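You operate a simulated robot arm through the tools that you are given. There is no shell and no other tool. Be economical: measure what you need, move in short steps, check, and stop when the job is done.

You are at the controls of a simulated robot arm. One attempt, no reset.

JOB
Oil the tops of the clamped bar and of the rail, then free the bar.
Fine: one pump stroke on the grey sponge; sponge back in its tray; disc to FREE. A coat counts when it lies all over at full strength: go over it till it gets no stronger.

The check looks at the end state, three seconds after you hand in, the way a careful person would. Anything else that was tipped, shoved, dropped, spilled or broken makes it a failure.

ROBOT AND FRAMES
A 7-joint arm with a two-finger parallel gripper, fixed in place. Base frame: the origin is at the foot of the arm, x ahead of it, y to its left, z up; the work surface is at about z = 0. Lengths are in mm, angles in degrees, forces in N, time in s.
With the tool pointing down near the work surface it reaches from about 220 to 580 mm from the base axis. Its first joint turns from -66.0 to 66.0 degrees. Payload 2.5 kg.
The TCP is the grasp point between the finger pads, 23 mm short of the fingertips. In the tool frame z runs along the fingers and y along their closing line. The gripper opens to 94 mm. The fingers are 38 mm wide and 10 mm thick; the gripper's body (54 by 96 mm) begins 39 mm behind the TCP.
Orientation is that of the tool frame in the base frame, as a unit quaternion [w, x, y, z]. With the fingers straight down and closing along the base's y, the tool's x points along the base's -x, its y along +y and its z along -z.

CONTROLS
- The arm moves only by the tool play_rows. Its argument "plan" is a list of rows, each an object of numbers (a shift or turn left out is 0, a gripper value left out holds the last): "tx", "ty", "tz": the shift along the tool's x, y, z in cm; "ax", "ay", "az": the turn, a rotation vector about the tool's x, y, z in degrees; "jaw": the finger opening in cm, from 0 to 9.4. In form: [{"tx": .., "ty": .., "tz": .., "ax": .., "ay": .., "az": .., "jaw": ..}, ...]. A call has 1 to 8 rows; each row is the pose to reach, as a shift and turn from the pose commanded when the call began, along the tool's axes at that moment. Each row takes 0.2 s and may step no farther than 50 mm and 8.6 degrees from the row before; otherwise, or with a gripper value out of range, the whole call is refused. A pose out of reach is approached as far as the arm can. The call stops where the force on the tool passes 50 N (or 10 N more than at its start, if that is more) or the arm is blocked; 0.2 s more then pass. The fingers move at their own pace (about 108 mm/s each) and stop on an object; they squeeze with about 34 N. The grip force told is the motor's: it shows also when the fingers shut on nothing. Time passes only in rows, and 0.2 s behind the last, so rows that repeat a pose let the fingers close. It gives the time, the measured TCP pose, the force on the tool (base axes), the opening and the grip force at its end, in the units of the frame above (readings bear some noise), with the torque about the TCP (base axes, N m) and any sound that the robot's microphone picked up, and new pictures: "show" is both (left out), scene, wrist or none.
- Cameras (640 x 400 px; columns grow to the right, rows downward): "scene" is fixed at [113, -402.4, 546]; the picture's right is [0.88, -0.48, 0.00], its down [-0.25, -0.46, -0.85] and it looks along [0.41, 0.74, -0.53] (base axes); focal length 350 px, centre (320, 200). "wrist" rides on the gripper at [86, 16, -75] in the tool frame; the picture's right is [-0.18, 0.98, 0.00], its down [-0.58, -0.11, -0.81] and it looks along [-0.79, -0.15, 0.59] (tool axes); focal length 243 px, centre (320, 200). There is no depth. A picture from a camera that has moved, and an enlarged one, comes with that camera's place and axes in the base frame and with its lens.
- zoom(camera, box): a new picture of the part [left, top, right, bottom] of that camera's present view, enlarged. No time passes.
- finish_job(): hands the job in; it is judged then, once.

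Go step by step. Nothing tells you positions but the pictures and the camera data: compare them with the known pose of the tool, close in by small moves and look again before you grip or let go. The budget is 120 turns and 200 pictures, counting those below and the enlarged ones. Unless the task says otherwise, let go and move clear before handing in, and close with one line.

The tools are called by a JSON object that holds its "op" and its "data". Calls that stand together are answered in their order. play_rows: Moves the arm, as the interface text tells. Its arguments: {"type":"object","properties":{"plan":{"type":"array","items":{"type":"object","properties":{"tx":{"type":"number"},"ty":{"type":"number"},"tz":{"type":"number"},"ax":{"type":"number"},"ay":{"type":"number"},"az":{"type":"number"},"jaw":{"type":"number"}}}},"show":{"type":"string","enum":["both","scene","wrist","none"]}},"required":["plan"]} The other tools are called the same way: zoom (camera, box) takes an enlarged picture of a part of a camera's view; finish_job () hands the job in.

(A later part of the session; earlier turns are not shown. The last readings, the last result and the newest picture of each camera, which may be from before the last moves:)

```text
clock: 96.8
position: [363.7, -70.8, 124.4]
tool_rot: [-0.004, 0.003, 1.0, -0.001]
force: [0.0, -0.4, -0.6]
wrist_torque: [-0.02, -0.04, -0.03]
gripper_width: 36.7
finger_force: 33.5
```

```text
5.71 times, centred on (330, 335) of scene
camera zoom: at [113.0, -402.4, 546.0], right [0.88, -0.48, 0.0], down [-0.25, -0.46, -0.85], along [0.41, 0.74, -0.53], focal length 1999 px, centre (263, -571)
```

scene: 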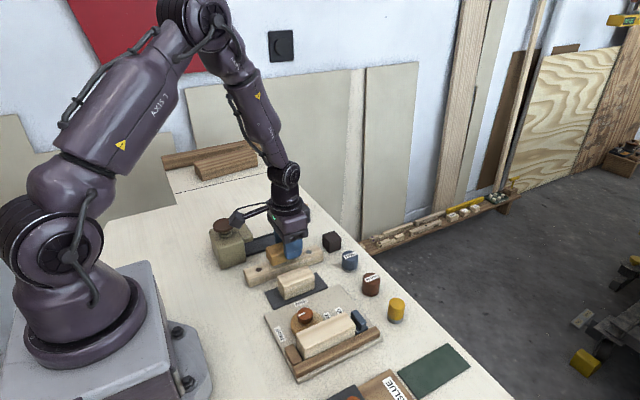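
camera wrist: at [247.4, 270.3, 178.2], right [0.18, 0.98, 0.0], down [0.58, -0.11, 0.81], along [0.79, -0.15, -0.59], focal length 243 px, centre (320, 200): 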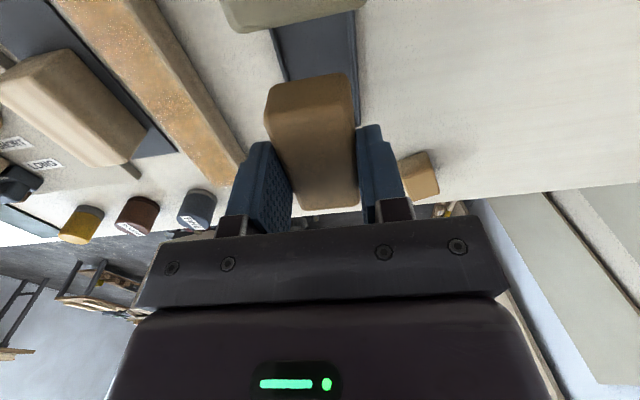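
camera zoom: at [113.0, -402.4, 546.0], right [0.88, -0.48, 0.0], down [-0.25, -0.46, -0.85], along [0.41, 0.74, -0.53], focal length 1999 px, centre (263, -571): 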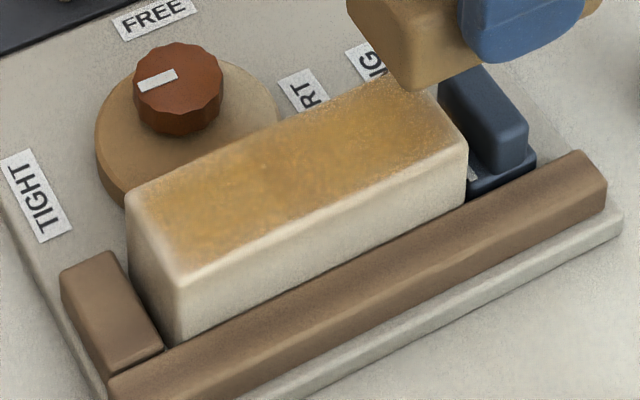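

Good progress; the rear and −y edges are still slightly pale. Another round with lower pressure.

{"op": "play_rows", "data": {"plan": [{"tx": 4, "ty": -0.3}, {"tx": 7.8, "ty": -0.3}, {"tx": 7.8, "ty": -0.3, "tz": 2.5}, {"tx": 7.8, "ty": -0.3, "tz": 3.7}, {"tx": 7.8, "ty": -0.3, "tz": 3.87}, {"tx": 8.3, "ty": -0.3, "tz": 3.9}, {"tx": 8.3, "ty": 0.3, "tz": 3.9}, {"tx": 8.3, "ty": 1, "tz": 3.9}], "show": "none"}}

{"op": "play_rows", "data": {"plan": [{"tx": -0.8}, {"tx": -2.5}, {"tx": -4}, {"tx": -5.2}, {"tx": -5.2, "ty": -0.5}, {"tx": -5.2, "ty": -1.2}, {"tx": -3, "ty": -1.3}, {"tx": -1, "ty": -1.3}], "show": "none"}}

{"op": "zoom", "data": {"camera": "scene", "box": [270, 280, 390, 370]}}

```text
clock: 98.6
position: [277.2, -60.8, 86.4]
tool_rot: [-0.004, 0.003, 1.0, -0.001]
force: [-0.1, 0.7, -0.3]
wrist_torque: [0.01, 0.01, 0.02]
gripper_width: 36.8
finger_force: 34.1
```

```text
clock: 100.4
position: [289.0, -73.9, 85.6]
tool_rot: [-0.004, 0.004, 1.0, 0.0]
force: [3.5, 0.3, 7.2]
wrist_torque: [0.07, -0.39, -0.02]
gripper_width: 36.7
finger_force: 34.0
```

```text
4.44 times, centred on (330, 325) of scene
camera zoom: at [113.0, -402.4, 546.0], right [0.88, -0.48, 0.0], down [-0.25, -0.46, -0.85], along [0.41, 0.74, -0.53], focal length 1555 px, centre (276, -356)
```

zoom: 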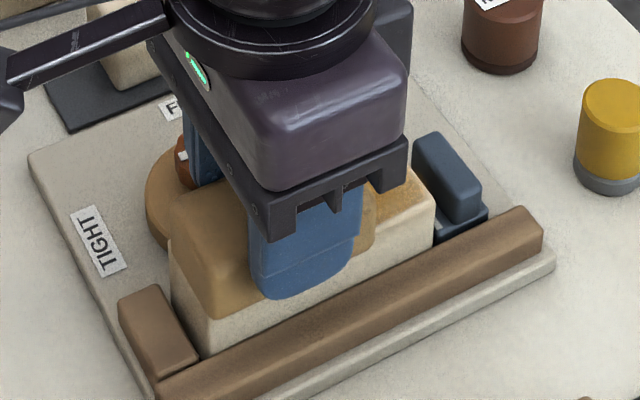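

Now scrub the rear end with a slight rear-down tilt.

{"op": "play_rows", "data": {"plan": [{"tx": 0.5, "ay": -2, "tz": 0}, {"tx": 0.5, "ty": -0.3, "ay": -2, "tz": 0.1}, {"tx": 1, "ty": -0.3, "ay": -2, "tz": 0.12}, {"tx": 1, "ty": 0.3, "ay": -2, "tz": 0.12}, {"tx": 1, "ty": 0.9, "ay": -2, "tz": 0.12}, {"tx": 1, "ty": 1.4, "ay": -2, "tz": 0.12}, {"tx": 0.3, "ty": 1.4, "ay": -2, "tz": 0.12}, {"tx": 0.3, "ty": 0.5, "ay": -2, "tz": 0.12}], "show": "none"}}

{"op": "zoom", "data": {"camera": "scene", "box": [270, 280, 390, 370]}}

```text
clock: 101.9
position: [278.2, -61.0, 84.8]
tool_rot: [0.012, 0.005, 1.0, -0.003]
force: [-3.2, -0.5, 15.7]
wrist_torque: [-0.03, 0.43, 0.04]
gripper_width: 36.8
finger_force: 34.0
stopped in row 7: the force on the tool passed its limit at 54 N (the readings are from after the stop); the commanded pose is now the measured one
```

```text
4.44 times, centred on (330, 325) of scene
camera zoom: at [112.9, -402.4, 546.0], right [0.88, -0.48, 0.0], down [-0.25, -0.46, -0.85], along [0.41, 0.74, -0.53], focal length 1555 px, centre (276, -356)
```

zoom: 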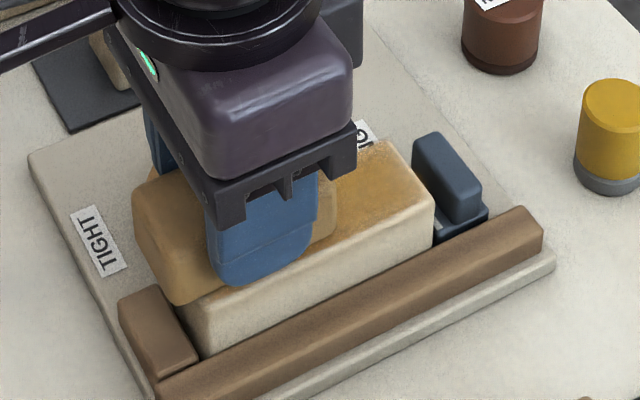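

{"op": "play_rows", "data": {"plan": [{"ty": -0.4}, {"ty": -0.9}, {"ty": -1.5}, {"ty": -1.5, "tx": -0.5}, {"ty": -0.8, "tx": -0.5}, {"ty": 0, "tx": -0.5}, {"ty": 0, "tx": -0.5, "tz": -1.5}], "show": "none"}}

{"op": "play_rows", "data": {"plan": [{"tz": -2, "ay": 2}, {"tx": -4, "tz": -4, "ay": 2}, {"tx": -8, "tz": -4, "ay": 2}, {"tx": -8, "tz": -4, "ay": 2}], "show": "none"}}

{"op": "zoom", "data": {"camera": "scene", "box": [280, 300, 380, 370]}}

```text
clock: 103.5
position: [283.5, -60.7, 100.1]
tool_rot: [0.012, 0.004, 1.0, -0.001]
force: [0.6, -0.4, -0.6]
wrist_torque: [-0.02, -0.02, -0.03]
gripper_width: 36.7
finger_force: 33.8
```

```text
clock: 104.5
position: [364.2, -63.2, 140.7]
tool_rot: [-0.005, 0.005, 1.0, -0.001]
force: [-0.3, 0.5, -1.2]
wrist_torque: [-0.04, 0.03, 0.0]
gripper_width: 36.7
finger_force: 33.7
```

```text
5.71 times, centred on (330, 335) of scene
camera zoom: at [113.0, -402.4, 546.0], right [0.88, -0.48, 0.0], down [-0.25, -0.46, -0.85], along [0.41, 0.74, -0.53], focal length 1999 px, centre (263, -571)
```

zoom: 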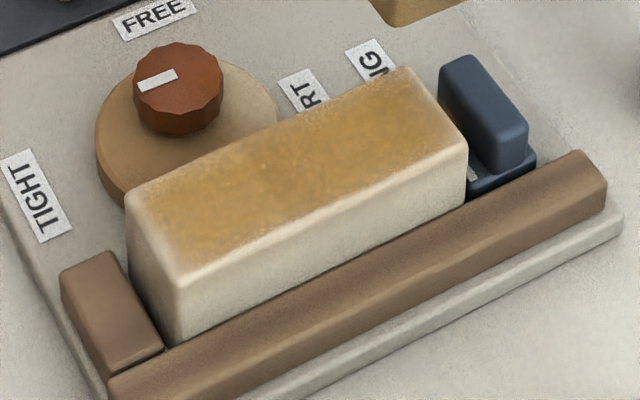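

Nearly saturated. One more round at wider y offsets for both long edges.

{"op": "play_rows", "data": {"plan": [{"tx": 3.1, "ty": -1.5}, {"tx": 3.1, "ty": -1.5, "tz": 3}, {"tx": 3.1, "ty": -1.5, "tz": 5.2}, {"tx": 3.1, "ty": -1.5, "tz": 5.52}, {"tx": 4.5, "ty": -1.5, "tz": 5.55}, {"tx": 6, "ty": -1.5, "tz": 5.55}, {"tx": 8.3, "ty": -1.5, "tz": 5.55}], "show": "none"}}

{"op": "zoom", "data": {"camera": "scene", "box": [270, 280, 390, 370]}}

```text
clock: 106.1
position: [279.2, -76.0, 86.7]
tool_rot: [-0.006, 0.005, 1.0, -0.002]
force: [-0.3, 0.0, -0.6]
wrist_torque: [-0.01, 0.0, -0.02]
gripper_width: 36.8
finger_force: 34.0
```

```text
4.44 times, centred on (330, 325) of scene
camera zoom: at [113.0, -402.4, 546.0], right [0.88, -0.48, 0.0], down [-0.25, -0.46, -0.85], along [0.41, 0.74, -0.53], focal length 1555 px, centre (276, -356)
```

zoom: 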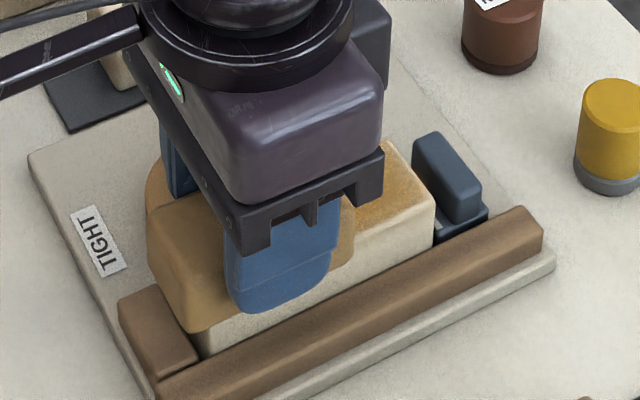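

{"op": "play_rows", "data": {"plan": [{"tz": 0.15}, {"tx": -0.5, "tz": 0.22}, {"tx": -2, "tz": 0.22}, {"tx": -3.5, "tz": 0.22}, {"tx": -5.3, "tz": 0.22}, {"tx": -5.3, "ty": 0.6, "tz": 0.2}, {"tx": -5.3, "ty": 1.3, "tz": 0.2}, {"tx": -5.3, "ty": 2, "tz": 0.2}], "show": "none"}}

```text
clock: 107.9
position: [333.6, -58.1, 84.1]
tool_rot: [-0.004, 0.004, 1.0, -0.002]
force: [3.2, -8.5, 24.4]
wrist_torque: [-0.46, -0.33, -0.05]
gripper_width: 36.7
finger_force: 34.2
```

{"op": "play_rows", "data": {"plan": [{"tx": 1, "tz": -0.02}, {"tx": 2.5, "tz": -0.02}, {"tx": 4, "tz": -0.02}, {"tx": 5.2, "tz": -0.04}, {"tx": 5.2, "ty": -0.6, "tz": -0.04}, {"tx": 5.2, "ty": -1.2, "tz": -0.04}, {"tx": 5.2, "ty": -1.8, "tz": -0.04}], "show": "none"}}

{"op": "play_rows", "data": {"plan": [{"tz": -2}, {"tz": -5, "tx": -4}, {"tx": -8, "tz": -5}, {"tx": -8, "tz": -5}], "show": "none"}}

{"op": "zoom", "data": {"camera": "scene", "box": [280, 300, 380, 370]}}

```text
clock: 109.5
position: [279.2, -74.5, 85.5]
tool_rot: [-0.006, 0.004, 1.0, -0.001]
force: [-0.6, 2.2, 4.9]
wrist_torque: [0.15, -0.18, 0.09]
gripper_width: 36.6
finger_force: 34.0
```

```text
clock: 110.5
position: [361.0, -74.8, 134.7]
tool_rot: [-0.006, 0.004, 1.0, -0.002]
force: [-0.3, -1.0, -0.9]
wrist_torque: [0.02, 0.03, -0.01]
gripper_width: 36.5
finger_force: 34.3
```

```text
5.71 times, centred on (330, 335) of scene
camera zoom: at [113.0, -402.4, 546.0], right [0.88, -0.48, 0.0], down [-0.25, -0.46, -0.85], along [0.41, 0.74, -0.53], focal length 1999 px, centre (263, -571)
```

zoom: 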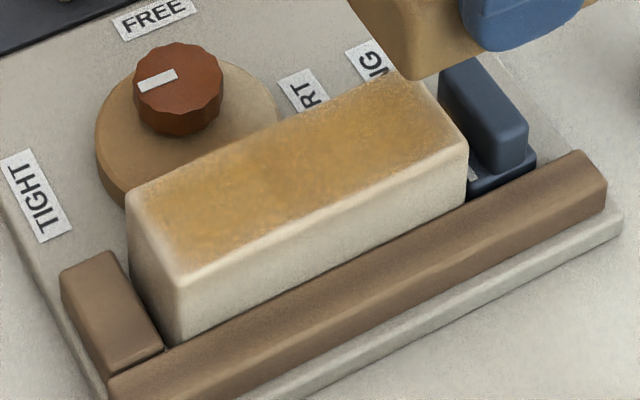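

The bar no longer changes, so I take it as saturated. Back to the rail with the better grip for a few more full passes.

{"op": "play_rows", "data": {"plan": [{"tz": -3, "ty": 3}, {"tz": -3, "ty": 7.5}, {"tz": -3, "ty": 12}, {"tz": -3, "ty": 16.5, "tx": 1.5}, {"tz": -3, "ty": 21, "tx": 3}, {"tz": 0.5, "ty": 22.3, "tx": 3}, {"tz": 4.8, "ty": 22.3, "tx": 3}, {"tz": 7, "ty": 22.3, "tx": 3}], "show": "none"}}

{"op": "play_rows", "data": {"plan": [{"tz": 0.2}, {"tz": 0.35}, {"tz": 0.5}, {"tz": 0.62}], "show": "none"}}

{"op": "zoom", "data": {"camera": "scene", "box": [240, 210, 340, 290]}}

```text
clock: 112.3
position: [333.2, 147.6, 63.3]
tool_rot: [-0.004, 0.005, 1.0, -0.001]
force: [0.0, 0.6, -0.1]
wrist_torque: [-0.04, 0.0, 0.03]
gripper_width: 36.8
finger_force: 33.4
```

```text
clock: 113.1
position: [332.1, 147.2, 61.2]
tool_rot: [-0.003, 0.004, 1.0, -0.001]
force: [-2.2, -1.0, 7.9]
wrist_torque: [-0.01, -0.15, -0.02]
gripper_width: 36.9
finger_force: 34.1
stopped in row 4: the force on the tool passed its limit at 55 N (the readings are from after the stop); the commanded pose is now the measured one
```

```text
5.00 times, centred on (290, 250) of scene
camera zoom: at [113.0, -402.4, 546.0], right [0.88, -0.48, 0.0], down [-0.25, -0.46, -0.85], along [0.41, 0.74, -0.53], focal length 1749 px, centre (470, -50)
```

zoom: 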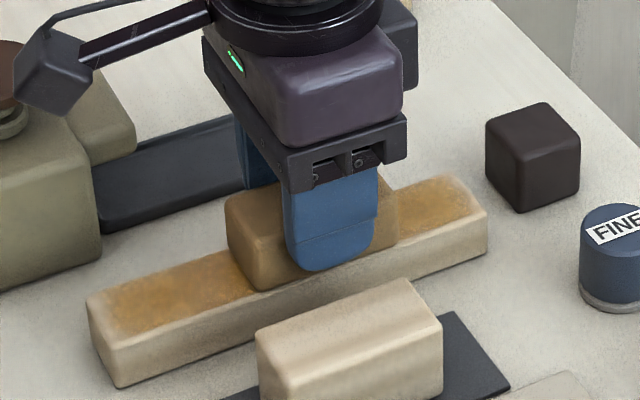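

{"op": "play_rows", "data": {"plan": [{"tx": -1, "ty": -0.3}, {"tx": -2.5, "ty": -0.4}, {"tx": -4.5, "ty": -0.4}, {"tx": -6.5, "ty": -0.4}, {"tx": -6.5, "ty": 0.2}, {"tx": -6.5, "ty": 0.9}, {"tx": -5, "ty": 0.9}, {"tx": -3, "ty": 0.9}], "show": "none"}}

{"op": "play_rows", "data": {"plan": [{"tx": 1.8}, {"tx": 3.6}, {"tx": 5.4}, {"tx": 7.2}, {"tx": 9.5}, {"tx": 10}, {"tx": 10, "ty": -0.6}, {"tx": 10, "ty": -1.2}], "show": "none"}}

{"op": "zoom", "data": {"camera": "scene", "box": [240, 210, 340, 290]}}

```text
clock: 114.9
position: [363.4, 156.7, 60.8]
tool_rot: [-0.003, 0.003, 1.0, 0.0]
force: [7.4, 0.6, 17.1]
wrist_torque: [0.01, -0.27, 0.04]
gripper_width: 36.7
finger_force: 34.4
```

```text
clock: 116.7
position: [261.9, 146.9, 60.8]
tool_rot: [-0.005, 0.003, 1.0, -0.001]
force: [-1.6, 5.0, 12.3]
wrist_torque: [0.22, -0.41, 0.17]
gripper_width: 36.6
finger_force: 34.0
```

```text
5.00 times, centred on (290, 250) of scene
camera zoom: at [112.9, -402.4, 546.0], right [0.88, -0.48, 0.0], down [-0.25, -0.46, -0.85], along [0.41, 0.74, -0.53], focal length 1749 px, centre (470, -50)
```

zoom: 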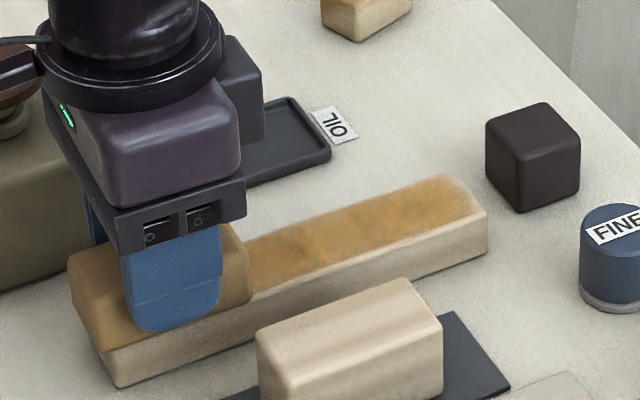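

The red spot is nearly gone. Another round including the rear end and −y edge.

{"op": "play_rows", "data": {"plan": [{"tx": 0.8, "ty": -0.3}, {"tx": 0.8, "ty": 0.5}, {"tx": 0.8, "ty": 1}, {"tx": 0, "ty": 1}, {"tx": 0, "ty": 0.3}, {"tx": 0, "ty": -0.4}, {"tx": -1, "ty": -0.4}, {"tx": -3, "ty": -0.4}], "show": "none"}}

{"op": "play_rows", "data": {"plan": [{"tx": -1.8}, {"tx": -3.6}, {"tx": -5.4}, {"tx": -7.2}, {"tx": -9}, {"tx": -10.6}, {"tx": -10.6, "ty": 0.6}, {"tx": -10.6, "ty": 1.2}], "show": "none"}}

{"op": "zoom", "data": {"camera": "scene", "box": [240, 210, 340, 290]}}

```text
clock: 118.5
position: [293.6, 143.1, 60.6]
tool_rot: [-0.005, 0.003, 1.0, -0.001]
force: [-5.8, 0.2, 14.2]
wrist_torque: [0.11, -0.21, 0.06]
gripper_width: 36.4
finger_force: 34.4
```

```text
clock: 120.3
position: [399.6, 150.6, 61.6]
tool_rot: [-0.003, 0.005, 1.0, -0.001]
force: [1.6, -8.4, 22.5]
wrist_torque: [-0.24, 0.21, 0.07]
gripper_width: 36.6
finger_force: 34.0
```

```text
5.00 times, centred on (290, 250) of scene
camera zoom: at [112.9, -402.4, 546.0], right [0.88, -0.48, 0.0], down [-0.25, -0.46, -0.85], along [0.41, 0.74, -0.53], focal length 1749 px, centre (470, -50)
```

zoom: 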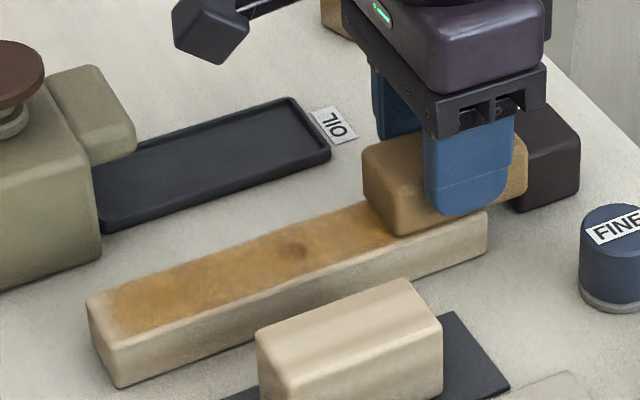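

{"op": "play_rows", "data": {"plan": [{"tx": -0.5, "ty": 0.5}, {"tx": 0.8, "ty": 0.6}, {"tx": 2.5, "ty": 0.4}, {"tx": 5, "ty": 0.4}, {"tx": 7.5, "ty": 0.3}, {"tx": 10, "ty": 0.3}, {"tx": 12.5, "ty": 0.3}, {"tx": 14, "ty": 0.3}], "show": "none"}}

{"op": "play_rows", "data": {"plan": [{"ay": -2}, {"ay": -2, "tz": 0.1}, {"ay": -2, "ty": -0.5, "tz": 0.12}, {"ay": -2, "ty": -1.2, "tz": 0.12}, {"ay": -2, "ty": -1.2, "tx": -0.8, "tz": 0.12}, {"ay": -2, "ty": -0.4, "tx": -0.8, "tz": 0.12}, {"ay": -2, "ty": 0.4, "tx": -0.8, "tz": 0.12}], "show": "none"}}

{"op": "zoom", "data": {"camera": "scene", "box": [220, 210, 320, 290]}}

```text
clock: 122.1
position: [256.7, 157.0, 62.6]
tool_rot: [-0.006, 0.004, 1.0, -0.002]
force: [3.3, -0.1, 7.3]
wrist_torque: [-0.03, -0.34, -0.02]
gripper_width: 36.6
finger_force: 33.9
```

```text
clock: 123.3
position: [261.4, 145.6, 62.5]
tool_rot: [0.01, 0.003, 1.0, 0.0]
force: [-2.3, 0.4, 14.2]
wrist_torque: [0.05, 0.44, 0.01]
gripper_width: 36.6
finger_force: 33.8
stopped in row 5: the force on the tool passed its limit at 54 N (the readings are from after the stop); the commanded pose is now the measured one
```

```text
5.00 times, centred on (270, 250) of scene
camera zoom: at [112.9, -402.4, 546.0], right [0.88, -0.48, 0.0], down [-0.25, -0.46, -0.85], along [0.41, 0.74, -0.53], focal length 1749 px, centre (570, -50)
```

zoom: 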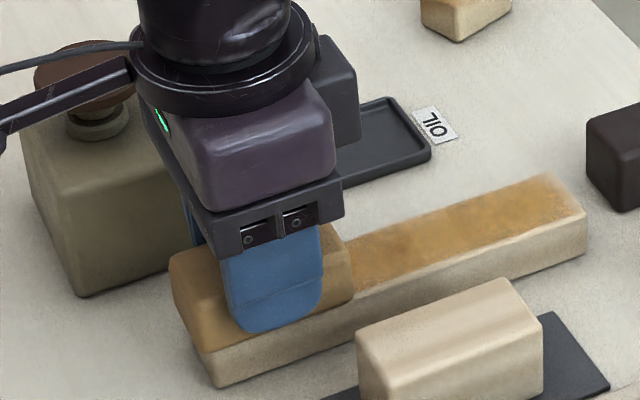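

Scrub sideways at this rear position, then lift and inspect from above.

{"op": "play_rows", "data": {"plan": [{"ty": 0.4}, {"ty": 0.9}, {"ty": 1.4}, {"ty": 0.8}, {"ty": 0.2}, {"ty": -0.4}, {"ty": 0.2}, {"tz": -2}], "show": "none"}}

{"op": "play_rows", "data": {"plan": [{"tz": -3, "ay": 2}, {"tz": -6, "ty": 3, "ay": 2}, {"tz": -9, "ty": 6, "ay": 2}, {"tz": -12, "ty": 8.5, "ay": 2}, {"tz": -16, "ty": 10.5, "ay": 2, "tx": 1}, {"tz": -17, "ty": 10.5, "ay": 2, "tx": 4}, {"tz": -17, "ty": 10.5, "ay": 2, "tx": 4}], "show": "wrist"}}

{"op": "zoom", "data": {"camera": "wrist", "box": [120, 0, 280, 100]}}

{"op": "zoom", "data": {"camera": "scene", "box": [240, 230, 340, 290]}}

```text
clock: 125.1
position: [260.9, 144.5, 81.2]
tool_rot: [0.01, 0.003, 1.0, -0.001]
force: [0.3, 0.3, -0.2]
wrist_torque: [-0.01, -0.03, 0.01]
gripper_width: 36.8
finger_force: 33.5
```

```text
clock: 126.7
position: [217.8, 250.6, 250.2]
tool_rot: [-0.007, 0.003, 1.0, -0.001]
force: [-0.1, 0.2, -0.9]
wrist_torque: [0.02, -0.01, -0.02]
gripper_width: 36.7
finger_force: 34.1
camera wrist: at [132.3, 267.2, 326.6], right [0.19, 0.98, 0.0], down [0.59, -0.11, 0.8], along [0.78, -0.15, -0.6], focal length 243 px, centre (320, 200)
```

wrist: 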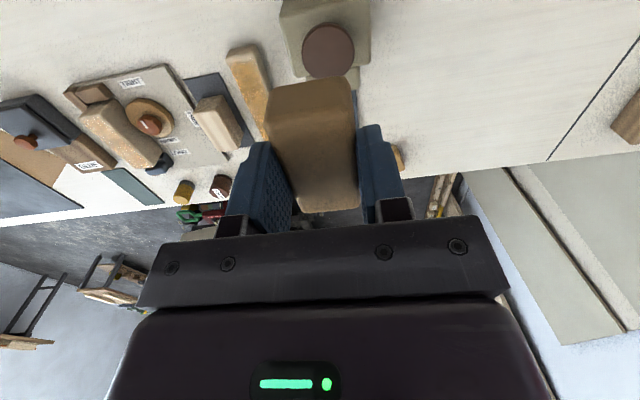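

```text
4.00 times, centred on (200, 50) of wrist
camera zoom: at [132.3, 267.2, 326.6], right [0.19, 0.98, 0.0], down [0.59, -0.11, 0.8], along [0.78, -0.15, -0.6], focal length 970 px, centre (800, 800)
```

zoom: 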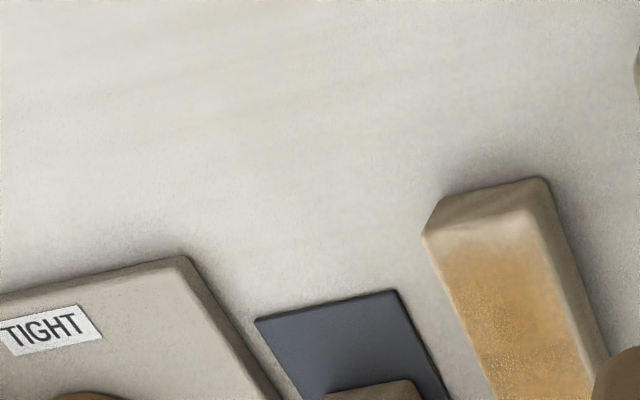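

```text
6.40 times, centred on (290, 260) of scene
camera zoom: at [113.0, -402.4, 546.0], right [0.88, -0.48, 0.0], down [-0.25, -0.46, -0.85], along [0.41, 0.74, -0.53], focal length 2239 px, centre (512, -184)
```

zoom: 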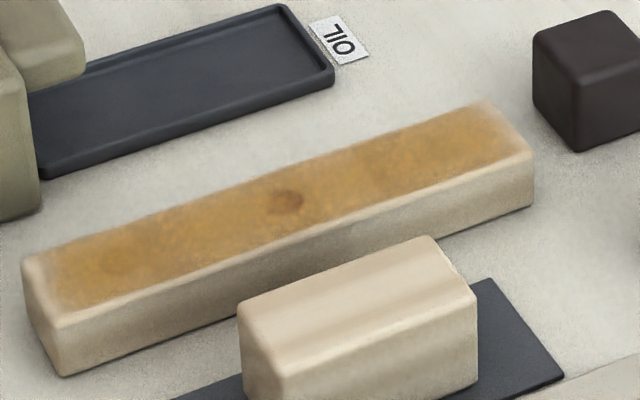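

No further change on the rail: saturated, with only the rounded rim pale. Let me check the bar from this angle too.

{"op": "zoom", "data": {"camera": "wrist", "box": [50, 60, 210, 180]}}

{"op": "zoom", "data": {"camera": "scene", "box": [280, 300, 380, 370]}}

```text
3.33 times, centred on (130, 120) of wrist
camera zoom: at [132.3, 267.2, 326.6], right [0.19, 0.98, 0.0], down [0.59, -0.11, 0.8], along [0.78, -0.15, -0.6], focal length 809 px, centre (953, 467)
```

zoom: 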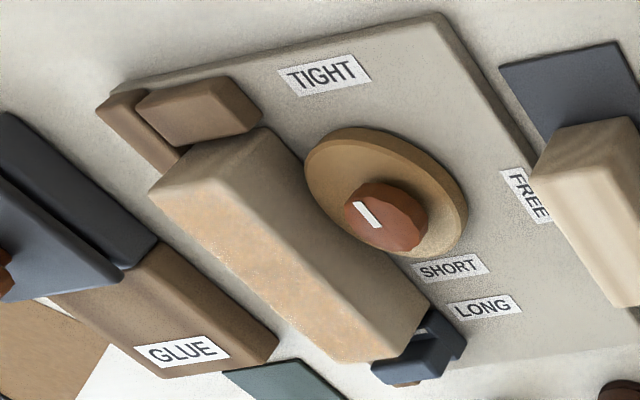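

```text
5.71 times, centred on (330, 335) of scene
camera zoom: at [113.0, -402.4, 546.0], right [0.88, -0.48, 0.0], down [-0.25, -0.46, -0.85], along [0.41, 0.74, -0.53], focal length 1999 px, centre (263, -571)
```

zoom: 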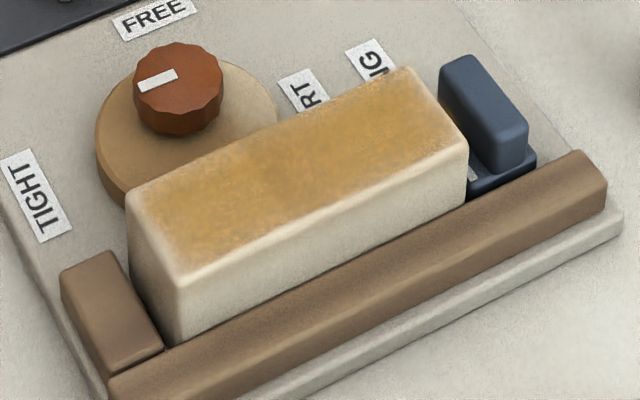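

To be sure of the bar, I'll do one more round there and compare.

{"op": "play_rows", "data": {"plan": [{"ty": -4.5, "tx": -1}, {"ty": -9, "tx": -2.5}, {"ty": -13.5, "tx": -4}, {"ty": -18, "tx": -6}, {"ty": -22.5, "tx": -8}, {"ty": -27, "tx": -10}, {"ty": -31.5, "tx": -11}, {"ty": -32.3, "tx": -11, "tz": 4}], "show": "none"}}

{"op": "play_rows", "data": {"plan": [{"tz": 4}, {"tz": 8}, {"tz": 11}, {"tz": 12.1}, {"tz": 12.35}, {"tz": 12.45}], "show": "none"}}

```text
clock: 128.5
position: [326.7, -73.2, 207.9]
tool_rot: [-0.007, 0.002, 1.0, -0.001]
force: [0.2, 0.1, -0.7]
wrist_torque: [0.03, 0.04, 0.0]
gripper_width: 36.7
finger_force: 34.2
```

```text
clock: 129.9
position: [324.9, -73.2, 85.5]
tool_rot: [-0.005, 0.002, 1.0, -0.001]
force: [-7.5, 1.7, 29.2]
wrist_torque: [0.21, -0.7, 0.1]
gripper_width: 36.7
finger_force: 33.7
```

{"op": "play_rows", "data": {"plan": [{"tx": 1.2, "tz": -0.03}, {"tx": 2.5, "tz": -0.03}, {"tx": 4.4, "tz": -0.03}, {"tx": 4.4, "ty": 0.6, "tz": -0.03}, {"tx": 4.4, "ty": 1.2, "tz": -0.03}, {"tx": 2, "ty": 1.2, "tz": -0.03}, {"tx": 0, "ty": 1.2, "tz": -0.03}, {"tx": -0.8, "ty": 1.2, "tz": -0.03}], "show": "none"}}

{"op": "play_rows", "data": {"plan": [{"ty": -0.6, "tz": -0.03}, {"ty": -0.6, "tx": 1.5, "tz": -0.02}, {"ty": -0.6, "tx": 3.5}, {"ty": -0.6, "tx": 5}, {"ty": -0.6, "tx": 5, "tz": -2}, {"ty": -0.6, "tx": 1, "tz": -4.5}, {"ty": -0.6, "tx": -3, "tz": -5}, {"ty": -0.6, "tx": -3, "tz": -5}], "show": "none"}}

{"op": "zoom", "data": {"camera": "scene", "box": [280, 300, 380, 370]}}

```text
clock: 131.7
position: [331.6, -61.8, 84.4]
tool_rot: [-0.007, 0.003, 1.0, -0.001]
force: [-10.2, -0.3, 32.2]
wrist_torque: [-0.05, -0.29, -0.01]
gripper_width: 36.7
finger_force: 33.4
```

```text
clock: 133.5
position: [363.6, -66.6, 135.0]
tool_rot: [-0.009, 0.003, 1.0, -0.001]
force: [-0.7, -0.4, -0.7]
wrist_torque: [-0.04, 0.03, 0.02]
gripper_width: 36.6
finger_force: 34.0
```

```text
5.71 times, centred on (330, 335) of scene
camera zoom: at [113.0, -402.4, 546.0], right [0.88, -0.48, 0.0], down [-0.25, -0.46, -0.85], along [0.41, 0.74, -0.53], focal length 1999 px, centre (263, -571)
```

zoom: 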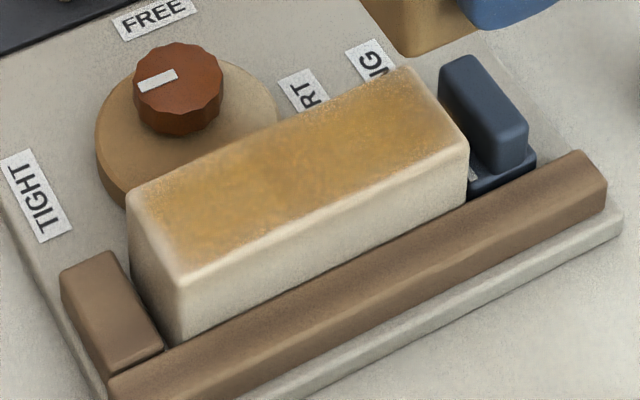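

No change – saturated. Returning the sponge to its tray.

{"op": "play_rows", "data": {"plan": [{"tz": -3, "ty": 3}, {"tz": -3, "ty": 7.8}, {"tz": -3, "ty": 12.6}, {"tz": -3, "ty": 17.4}, {"tz": -3, "ty": 22.2, "tx": 1}, {"tz": -3, "ty": 27, "tx": 2}, {"tz": -3, "ty": 31.6, "tx": 3}, {"tz": 0, "ty": 32.1, "tx": 3}], "show": "none"}}

{"op": "play_rows", "data": {"plan": [{"tz": 4}, {"tz": 7.5}, {"tz": 8.5}, {"tz": 8.5}], "show": "wrist"}}

{"op": "zoom", "data": {"camera": "scene", "box": [200, 190, 320, 270]}}

```text
clock: 135.3
position: [335.7, 254.6, 135.1]
tool_rot: [-0.008, 0.004, 1.0, -0.001]
force: [0.5, 0.6, -1.1]
wrist_torque: [0.0, -0.01, 0.02]
gripper_width: 36.8
finger_force: 34.0
```

```text
clock: 136.3
position: [332.8, 253.7, 49.4]
tool_rot: [-0.006, 0.003, 1.0, -0.001]
force: [0.5, 0.3, 0.0]
wrist_torque: [0.0, -0.02, 0.02]
gripper_width: 36.5
finger_force: 33.8
camera wrist: at [247.5, 271.3, 125.2], right [0.19, 0.98, 0.0], down [0.59, -0.11, 0.8], along [0.78, -0.15, -0.6], focal length 243 px, centre (320, 200)
```

wrist: 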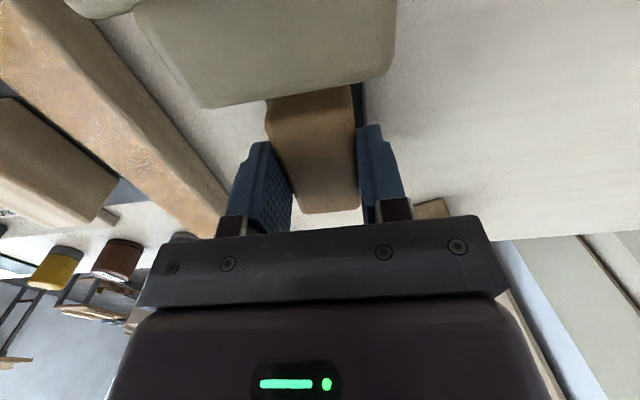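

```text
5.00 times, centred on (260, 230) of scene
camera zoom: at [113.0, -402.4, 546.0], right [0.88, -0.48, 0.0], down [-0.25, -0.46, -0.85], along [0.41, 0.74, -0.53], focal length 1749 px, centre (620, 50)
```

zoom: 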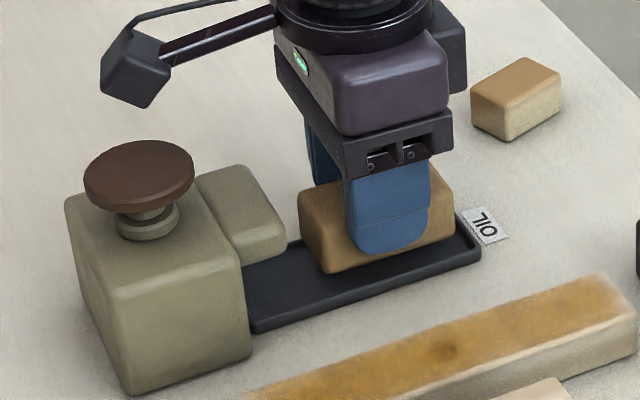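

{"op": "play_rows", "data": {"plan": [{"tz": 0.5, "tx": 0.2}, {"tz": 0.8, "tx": 0.2}, {"tz": 0.95, "tx": 0.2}, {"tz": 0.95, "tx": 0.2}], "show": "none"}}

{"op": "zoom", "data": {"camera": "scene", "box": [200, 190, 320, 270]}}

```text
clock: 137.3
position: [330.5, 254.4, 39.5]
tool_rot: [-0.007, 0.002, 1.0, -0.002]
force: [-0.4, 0.0, 1.3]
wrist_torque: [0.04, -0.04, -0.01]
gripper_width: 36.8
finger_force: 34.7
```

```text
5.00 times, centred on (260, 230) of scene
camera zoom: at [113.0, -402.4, 546.0], right [0.88, -0.48, 0.0], down [-0.25, -0.46, -0.85], along [0.41, 0.74, -0.53], focal length 1749 px, centre (620, 50)
```

zoom: 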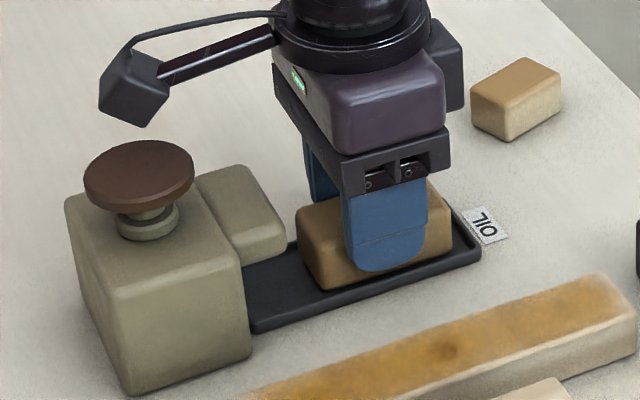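

The sponge rests on the tray. Releasing, rising and straightening the tool.

{"op": "play_rows", "data": {"plan": [{"jaw": 4.4}, {"jaw": 5.4}, {"jaw": 5.4}, {"tz": -3}, {"tz": -7}, {"tz": -11, "ay": -0.8}, {"tz": -14, "ay": -0.8}, {"tz": -14, "ay": -0.8}], "show": "none"}}

{"op": "zoom", "data": {"camera": "scene", "box": [200, 190, 320, 270]}}

{"op": "zoom", "data": {"camera": "wrist", "box": [220, 20, 420, 145]}}

```text
clock: 139.1
position: [333.5, 253.6, 180.7]
tool_rot: [0.0, 0.003, 1.0, -0.002]
force: [0.5, -0.3, -0.3]
wrist_torque: [-0.01, -0.02, 0.01]
gripper_width: 54.2
finger_force: 0.0
```

```text
5.00 times, centred on (260, 230) of scene
camera zoom: at [113.0, -402.4, 546.0], right [0.88, -0.48, 0.0], down [-0.25, -0.46, -0.85], along [0.41, 0.74, -0.53], focal length 1749 px, centre (620, 50)
```

zoom: 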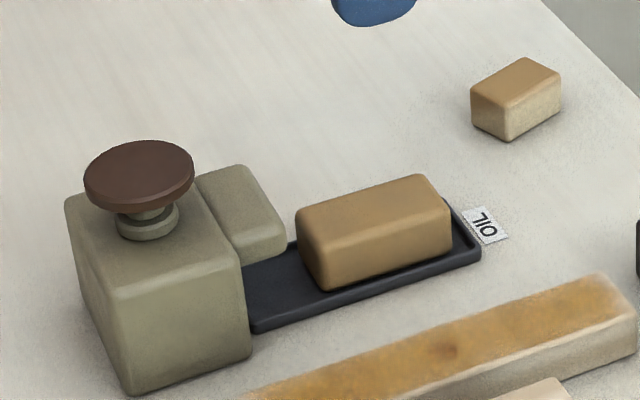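

```text
3.20 times, centred on (320, 82) of wrist
camera zoom: at [246.2, 270.0, 255.3], right [0.19, 0.98, 0.0], down [0.58, -0.11, 0.81], along [0.79, -0.15, -0.59], focal length 776 px, centre (320, 576)
```

zoom: 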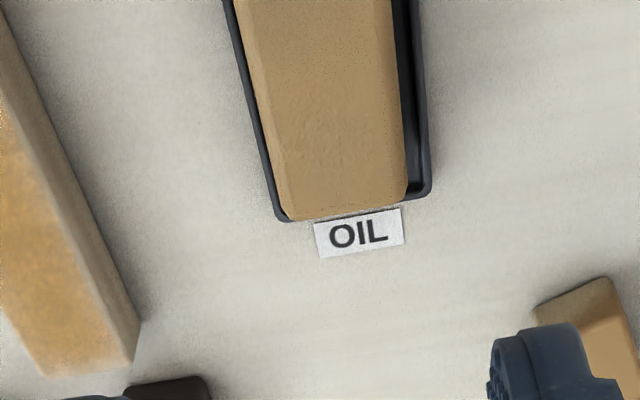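

Sponge is in its tray. Next the disc: the mark points to TIGHT (−x) and FREE is at +y, i.e. 90° clockwise from above. Moving over the knob.

{"op": "play_rows", "data": {"plan": [{"ty": -4.5}, {"ty": -9.3}, {"ty": -14, "tx": 1}, {"ty": -18.8, "tx": 2}, {"ty": -23.4, "tx": 3}, {"ty": -26.6, "tx": 3.8}, {"ty": -26.6, "tx": 3.8}], "show": "none"}}

{"op": "play_rows", "data": {"plan": [{"az": -8.5}, {"az": -17}, {"az": -25.5}, {"az": -34}, {"az": -42.5}, {"az": -51}, {"az": -59.5}, {"az": -68}], "show": "none"}}

{"op": "play_rows", "data": {"plan": [{"az": -8}, {"az": -16}, {"az": -22}, {"az": -22}], "show": "both"}}

```text
clock: 140.7
position: [293.9, -11.6, 179.5]
tool_rot: [0.0, 0.002, 1.0, 0.0]
force: [0.3, 0.4, -0.4]
wrist_torque: [0.01, 0.02, -0.01]
gripper_width: 54.0
finger_force: 0.0
```

```text
clock: 142.5
position: [294.8, -11.2, 179.0]
tool_rot: [-0.001, -0.558, 0.83, 0.0]
force: [0.5, 1.0, -0.8]
wrist_torque: [-0.01, 0.01, 0.0]
gripper_width: 54.0
finger_force: 0.0
```

```text
clock: 143.5
position: [293.4, -11.2, 180.3]
tool_rot: [0.0, -0.706, 0.708, 0.0]
force: [-0.1, -0.2, -0.6]
wrist_torque: [-0.01, -0.03, 0.01]
gripper_width: 54.0
finger_force: 0.0
camera wrist: at [276.9, -98.0, 254.9], right [-0.98, 0.19, 0.0], down [0.11, 0.58, 0.81], along [0.15, 0.79, -0.59], focal length 243 px, centre (320, 200)
```

scene: 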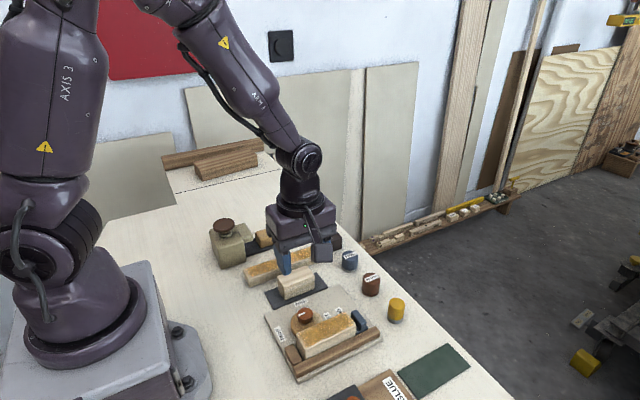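
wrist: 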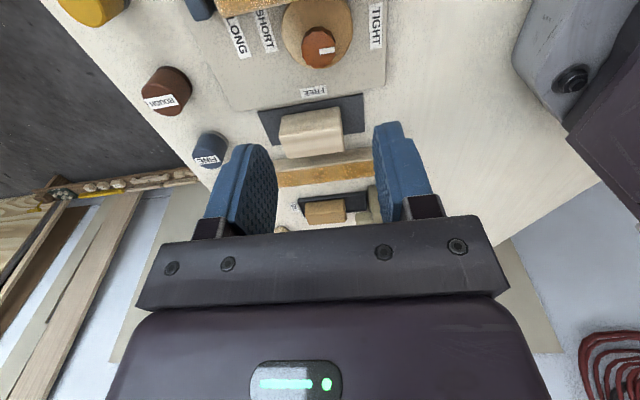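

{"op": "zoom", "data": {"camera": "wrist", "box": [240, 0, 400, 100]}}

```text
4.00 times, centred on (320, 50) of wrist
camera zoom: at [276.9, -98.0, 254.9], right [-0.98, 0.19, 0.0], down [0.11, 0.58, 0.81], along [0.15, 0.79, -0.59], focal length 970 px, centre (320, 800)
```

zoom: 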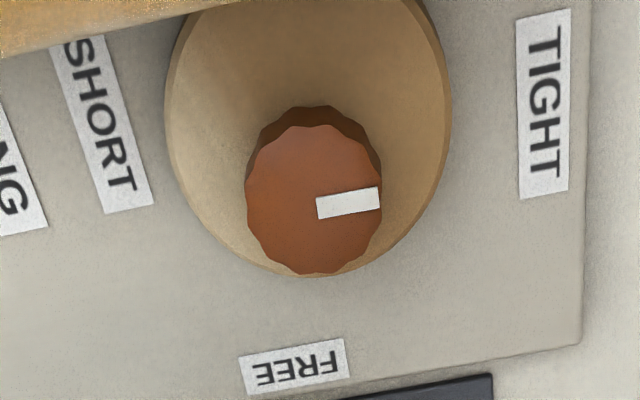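

Knob ≈28 mm across at (294, −14), top z≈40. Lowering part way to recheck.

{"op": "play_rows", "data": {"plan": [{"tx": 0.28, "tz": 4}, {"tx": 0.28, "tz": 8}, {"tx": 0.28, "tz": 10}, {"tx": 0.28, "tz": 10}], "show": "both"}}

{"op": "zoom", "data": {"camera": "scene", "box": [270, 270, 390, 370]}}

```text
clock: 144.5
position: [293.5, -14.9, 80.6]
tool_rot: [0.0, -0.705, 0.709, -0.001]
force: [-0.1, 0.2, 0.0]
wrist_torque: [-0.01, 0.02, 0.03]
gripper_width: 53.9
finger_force: 0.1
camera wrist: at [276.6, -101.2, 155.5], right [-0.98, 0.19, 0.0], down [0.11, 0.58, 0.81], along [0.15, 0.79, -0.59], focal length 243 px, centre (320, 200)
```

scene: 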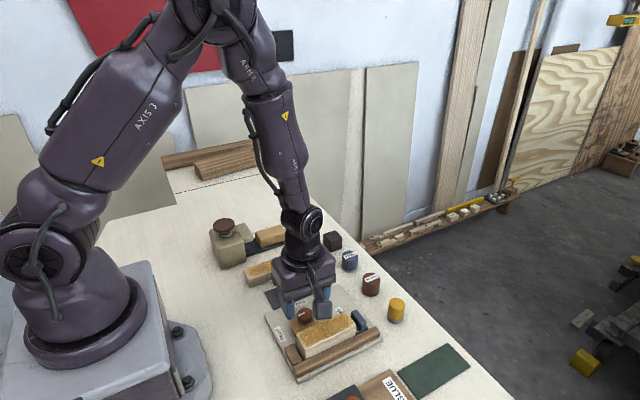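
wrist: 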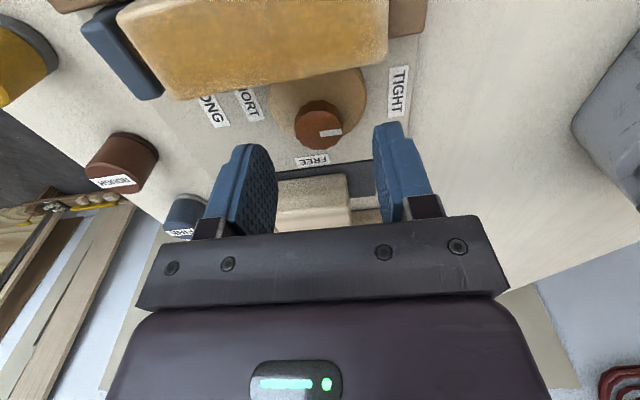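

```text
4.00 times, centred on (330, 320) of scene
camera zoom: at [113.0, -402.4, 546.0], right [0.88, -0.48, 0.0], down [-0.25, -0.46, -0.85], along [0.41, 0.74, -0.53], focal length 1399 px, centre (280, -280)
```

zoom: 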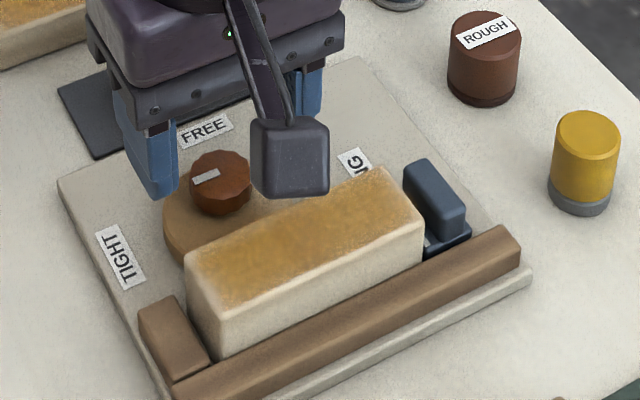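

Aligned. Descending to grip the knob.

{"op": "play_rows", "data": {"plan": [{"tz": 1.2}, {"tz": 2.0}, {"tz": 2.4}, {"tz": 2.4}], "show": "wrist"}}

{"op": "zoom", "data": {"camera": "scene", "box": [270, 270, 390, 370]}}

```text
clock: 145.5
position: [293.4, -14.6, 55.2]
tool_rot: [-0.001, -0.705, 0.709, 0.0]
force: [0.2, -0.5, 0.4]
wrist_torque: [0.01, -0.04, 0.01]
gripper_width: 54.1
finger_force: 0.0
camera wrist: at [277.0, -101.1, 131.0], right [-0.98, 0.19, 0.0], down [0.11, 0.58, 0.81], along [0.15, 0.79, -0.59], focal length 243 px, centre (320, 200)
```

wrist: 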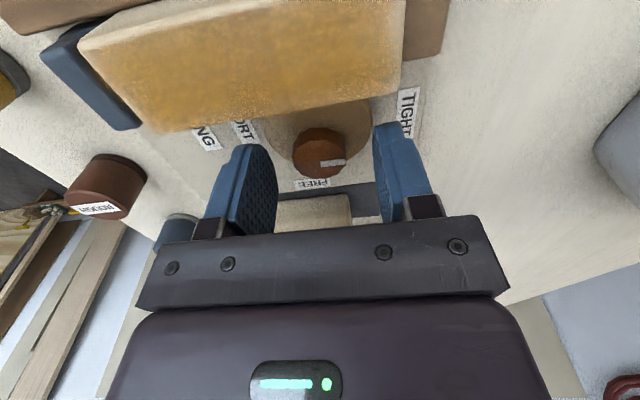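

```text
4.00 times, centred on (330, 320) of scene
camera zoom: at [113.0, -402.4, 546.0], right [0.88, -0.48, 0.0], down [-0.25, -0.46, -0.85], along [0.41, 0.74, -0.53], focal length 1399 px, centre (280, -280)
```

zoom: 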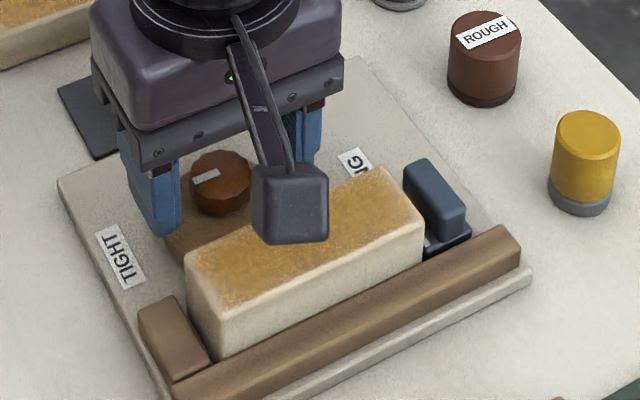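

{"op": "play_rows", "data": {"plan": [{"tz": 0.15}, {"tz": 0.25}, {"tz": 0.25, "jaw": 2.0}, {"tz": 0.25}, {"tz": 0.25}], "show": "wrist"}}

{"op": "zoom", "data": {"camera": "scene", "box": [270, 270, 390, 370]}}

```text
clock: 146.7
position: [294.7, -13.8, 52.7]
tool_rot: [0.0, -0.705, 0.709, -0.001]
force: [10.6, -0.2, -12.6]
wrist_torque: [-0.18, 0.1, -0.06]
gripper_width: 27.6
finger_force: 45.0
camera wrist: at [277.7, -101.2, 128.6], right [-0.98, 0.19, 0.0], down [0.11, 0.58, 0.81], along [0.15, 0.79, -0.59], focal length 243 px, centre (320, 200)
```

wrist: 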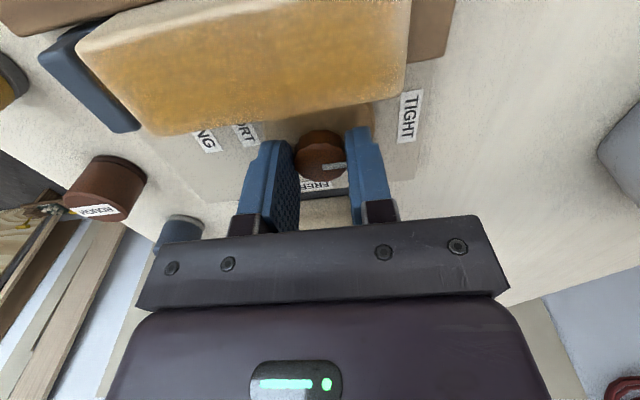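

```text
4.00 times, centred on (330, 320) of scene
camera zoom: at [113.0, -402.4, 546.0], right [0.88, -0.48, 0.0], down [-0.25, -0.46, -0.85], along [0.41, 0.74, -0.53], focal length 1399 px, centre (280, -280)
```

zoom: 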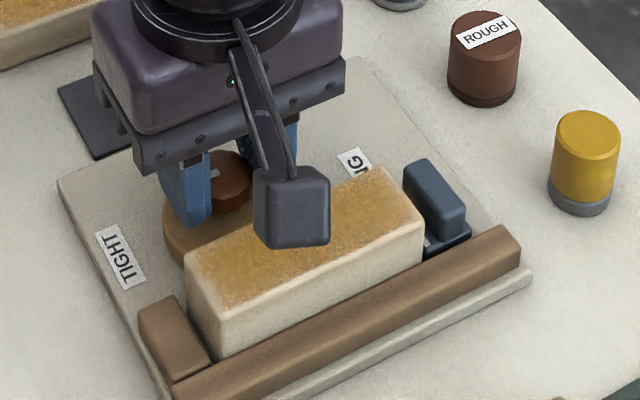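

Knob gripped (27.6 mm). Turning clockwise in stages, recentring slightly.

{"op": "play_rows", "data": {"plan": [{"ty": -0.1}, {"ty": -0.1, "az": 5}, {"ty": -0.1, "az": 10}, {"ty": -0.1, "az": 15}, {"ty": -0.1, "az": 20}, {"ty": -0.1, "az": 25}, {"ty": -0.1, "az": 30}, {"ty": -0.1, "az": 30}], "show": "scene"}}

{"op": "zoom", "data": {"camera": "scene", "box": [270, 270, 390, 370]}}

```text
clock: 148.5
position: [293.5, -14.5, 53.1]
tool_rot: [-0.003, -0.497, 0.868, 0.0]
force: [-18.9, 6.2, 37.8]
wrist_torque: [0.08, 0.24, 0.02]
gripper_width: 27.7
finger_force: 44.6
```

scene: 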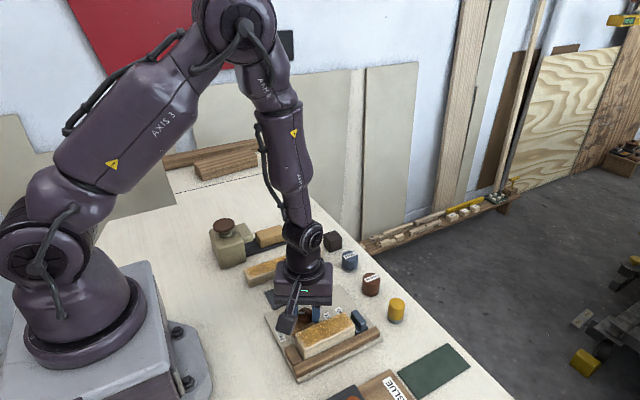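

```text
4.00 times, centred on (330, 320) of scene
camera zoom: at [112.9, -402.4, 546.0], right [0.88, -0.48, 0.0], down [-0.25, -0.46, -0.85], along [0.41, 0.74, -0.53], focal length 1399 px, centre (280, -280)
```

zoom: 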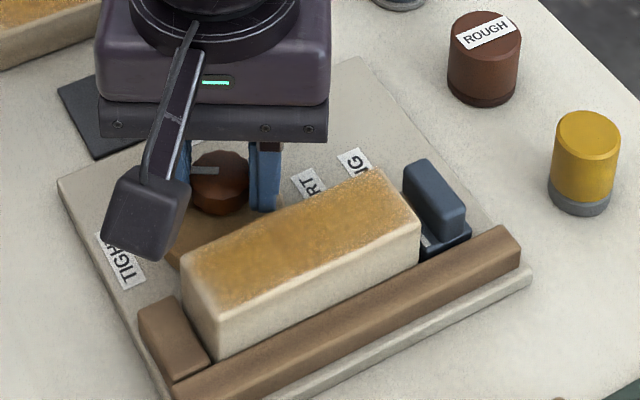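

The knob and mark are turning. There's some side and vertical load, so I'll relax it and continue.

{"op": "play_rows", "data": {"plan": [{"tx": 0.05, "ty": 0.08, "tz": -0.1}, {"tx": 0.05, "ty": 0.08, "tz": -0.1, "az": 5}, {"tx": 0.05, "ty": 0.08, "tz": -0.1, "az": 10}, {"tx": 0.05, "ty": 0.08, "tz": -0.1, "az": 15}, {"tx": 0.05, "ty": 0.08, "tz": -0.1, "az": 20}, {"tx": 0.05, "ty": 0.08, "tz": -0.1, "az": 25}, {"tx": 0.05, "ty": 0.08, "tz": -0.1, "az": 30}], "show": "none"}}

{"op": "zoom", "data": {"camera": "scene", "box": [270, 270, 390, 370]}}

```text
clock: 150.1
position: [293.6, -13.7, 53.4]
tool_rot: [-0.002, -0.257, 0.966, 0.001]
force: [-5.9, 21.3, -37.6]
wrist_torque: [0.07, -0.05, 0.07]
gripper_width: 27.6
finger_force: 44.5
```

```text
4.00 times, centred on (330, 320) of scene
camera zoom: at [113.1, -402.4, 545.9], right [0.88, -0.48, 0.0], down [-0.25, -0.46, -0.85], along [0.41, 0.74, -0.53], focal length 1399 px, centre (280, -280)
```

zoom: 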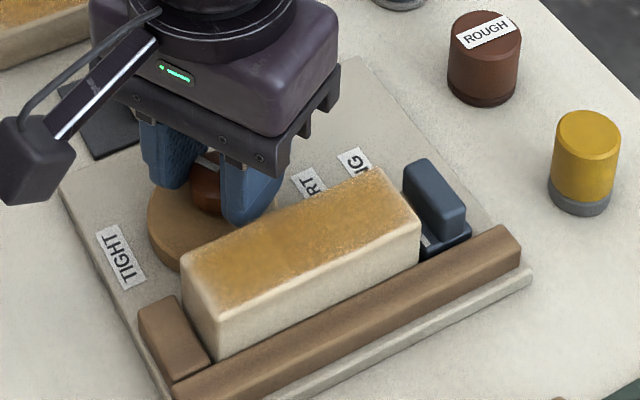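

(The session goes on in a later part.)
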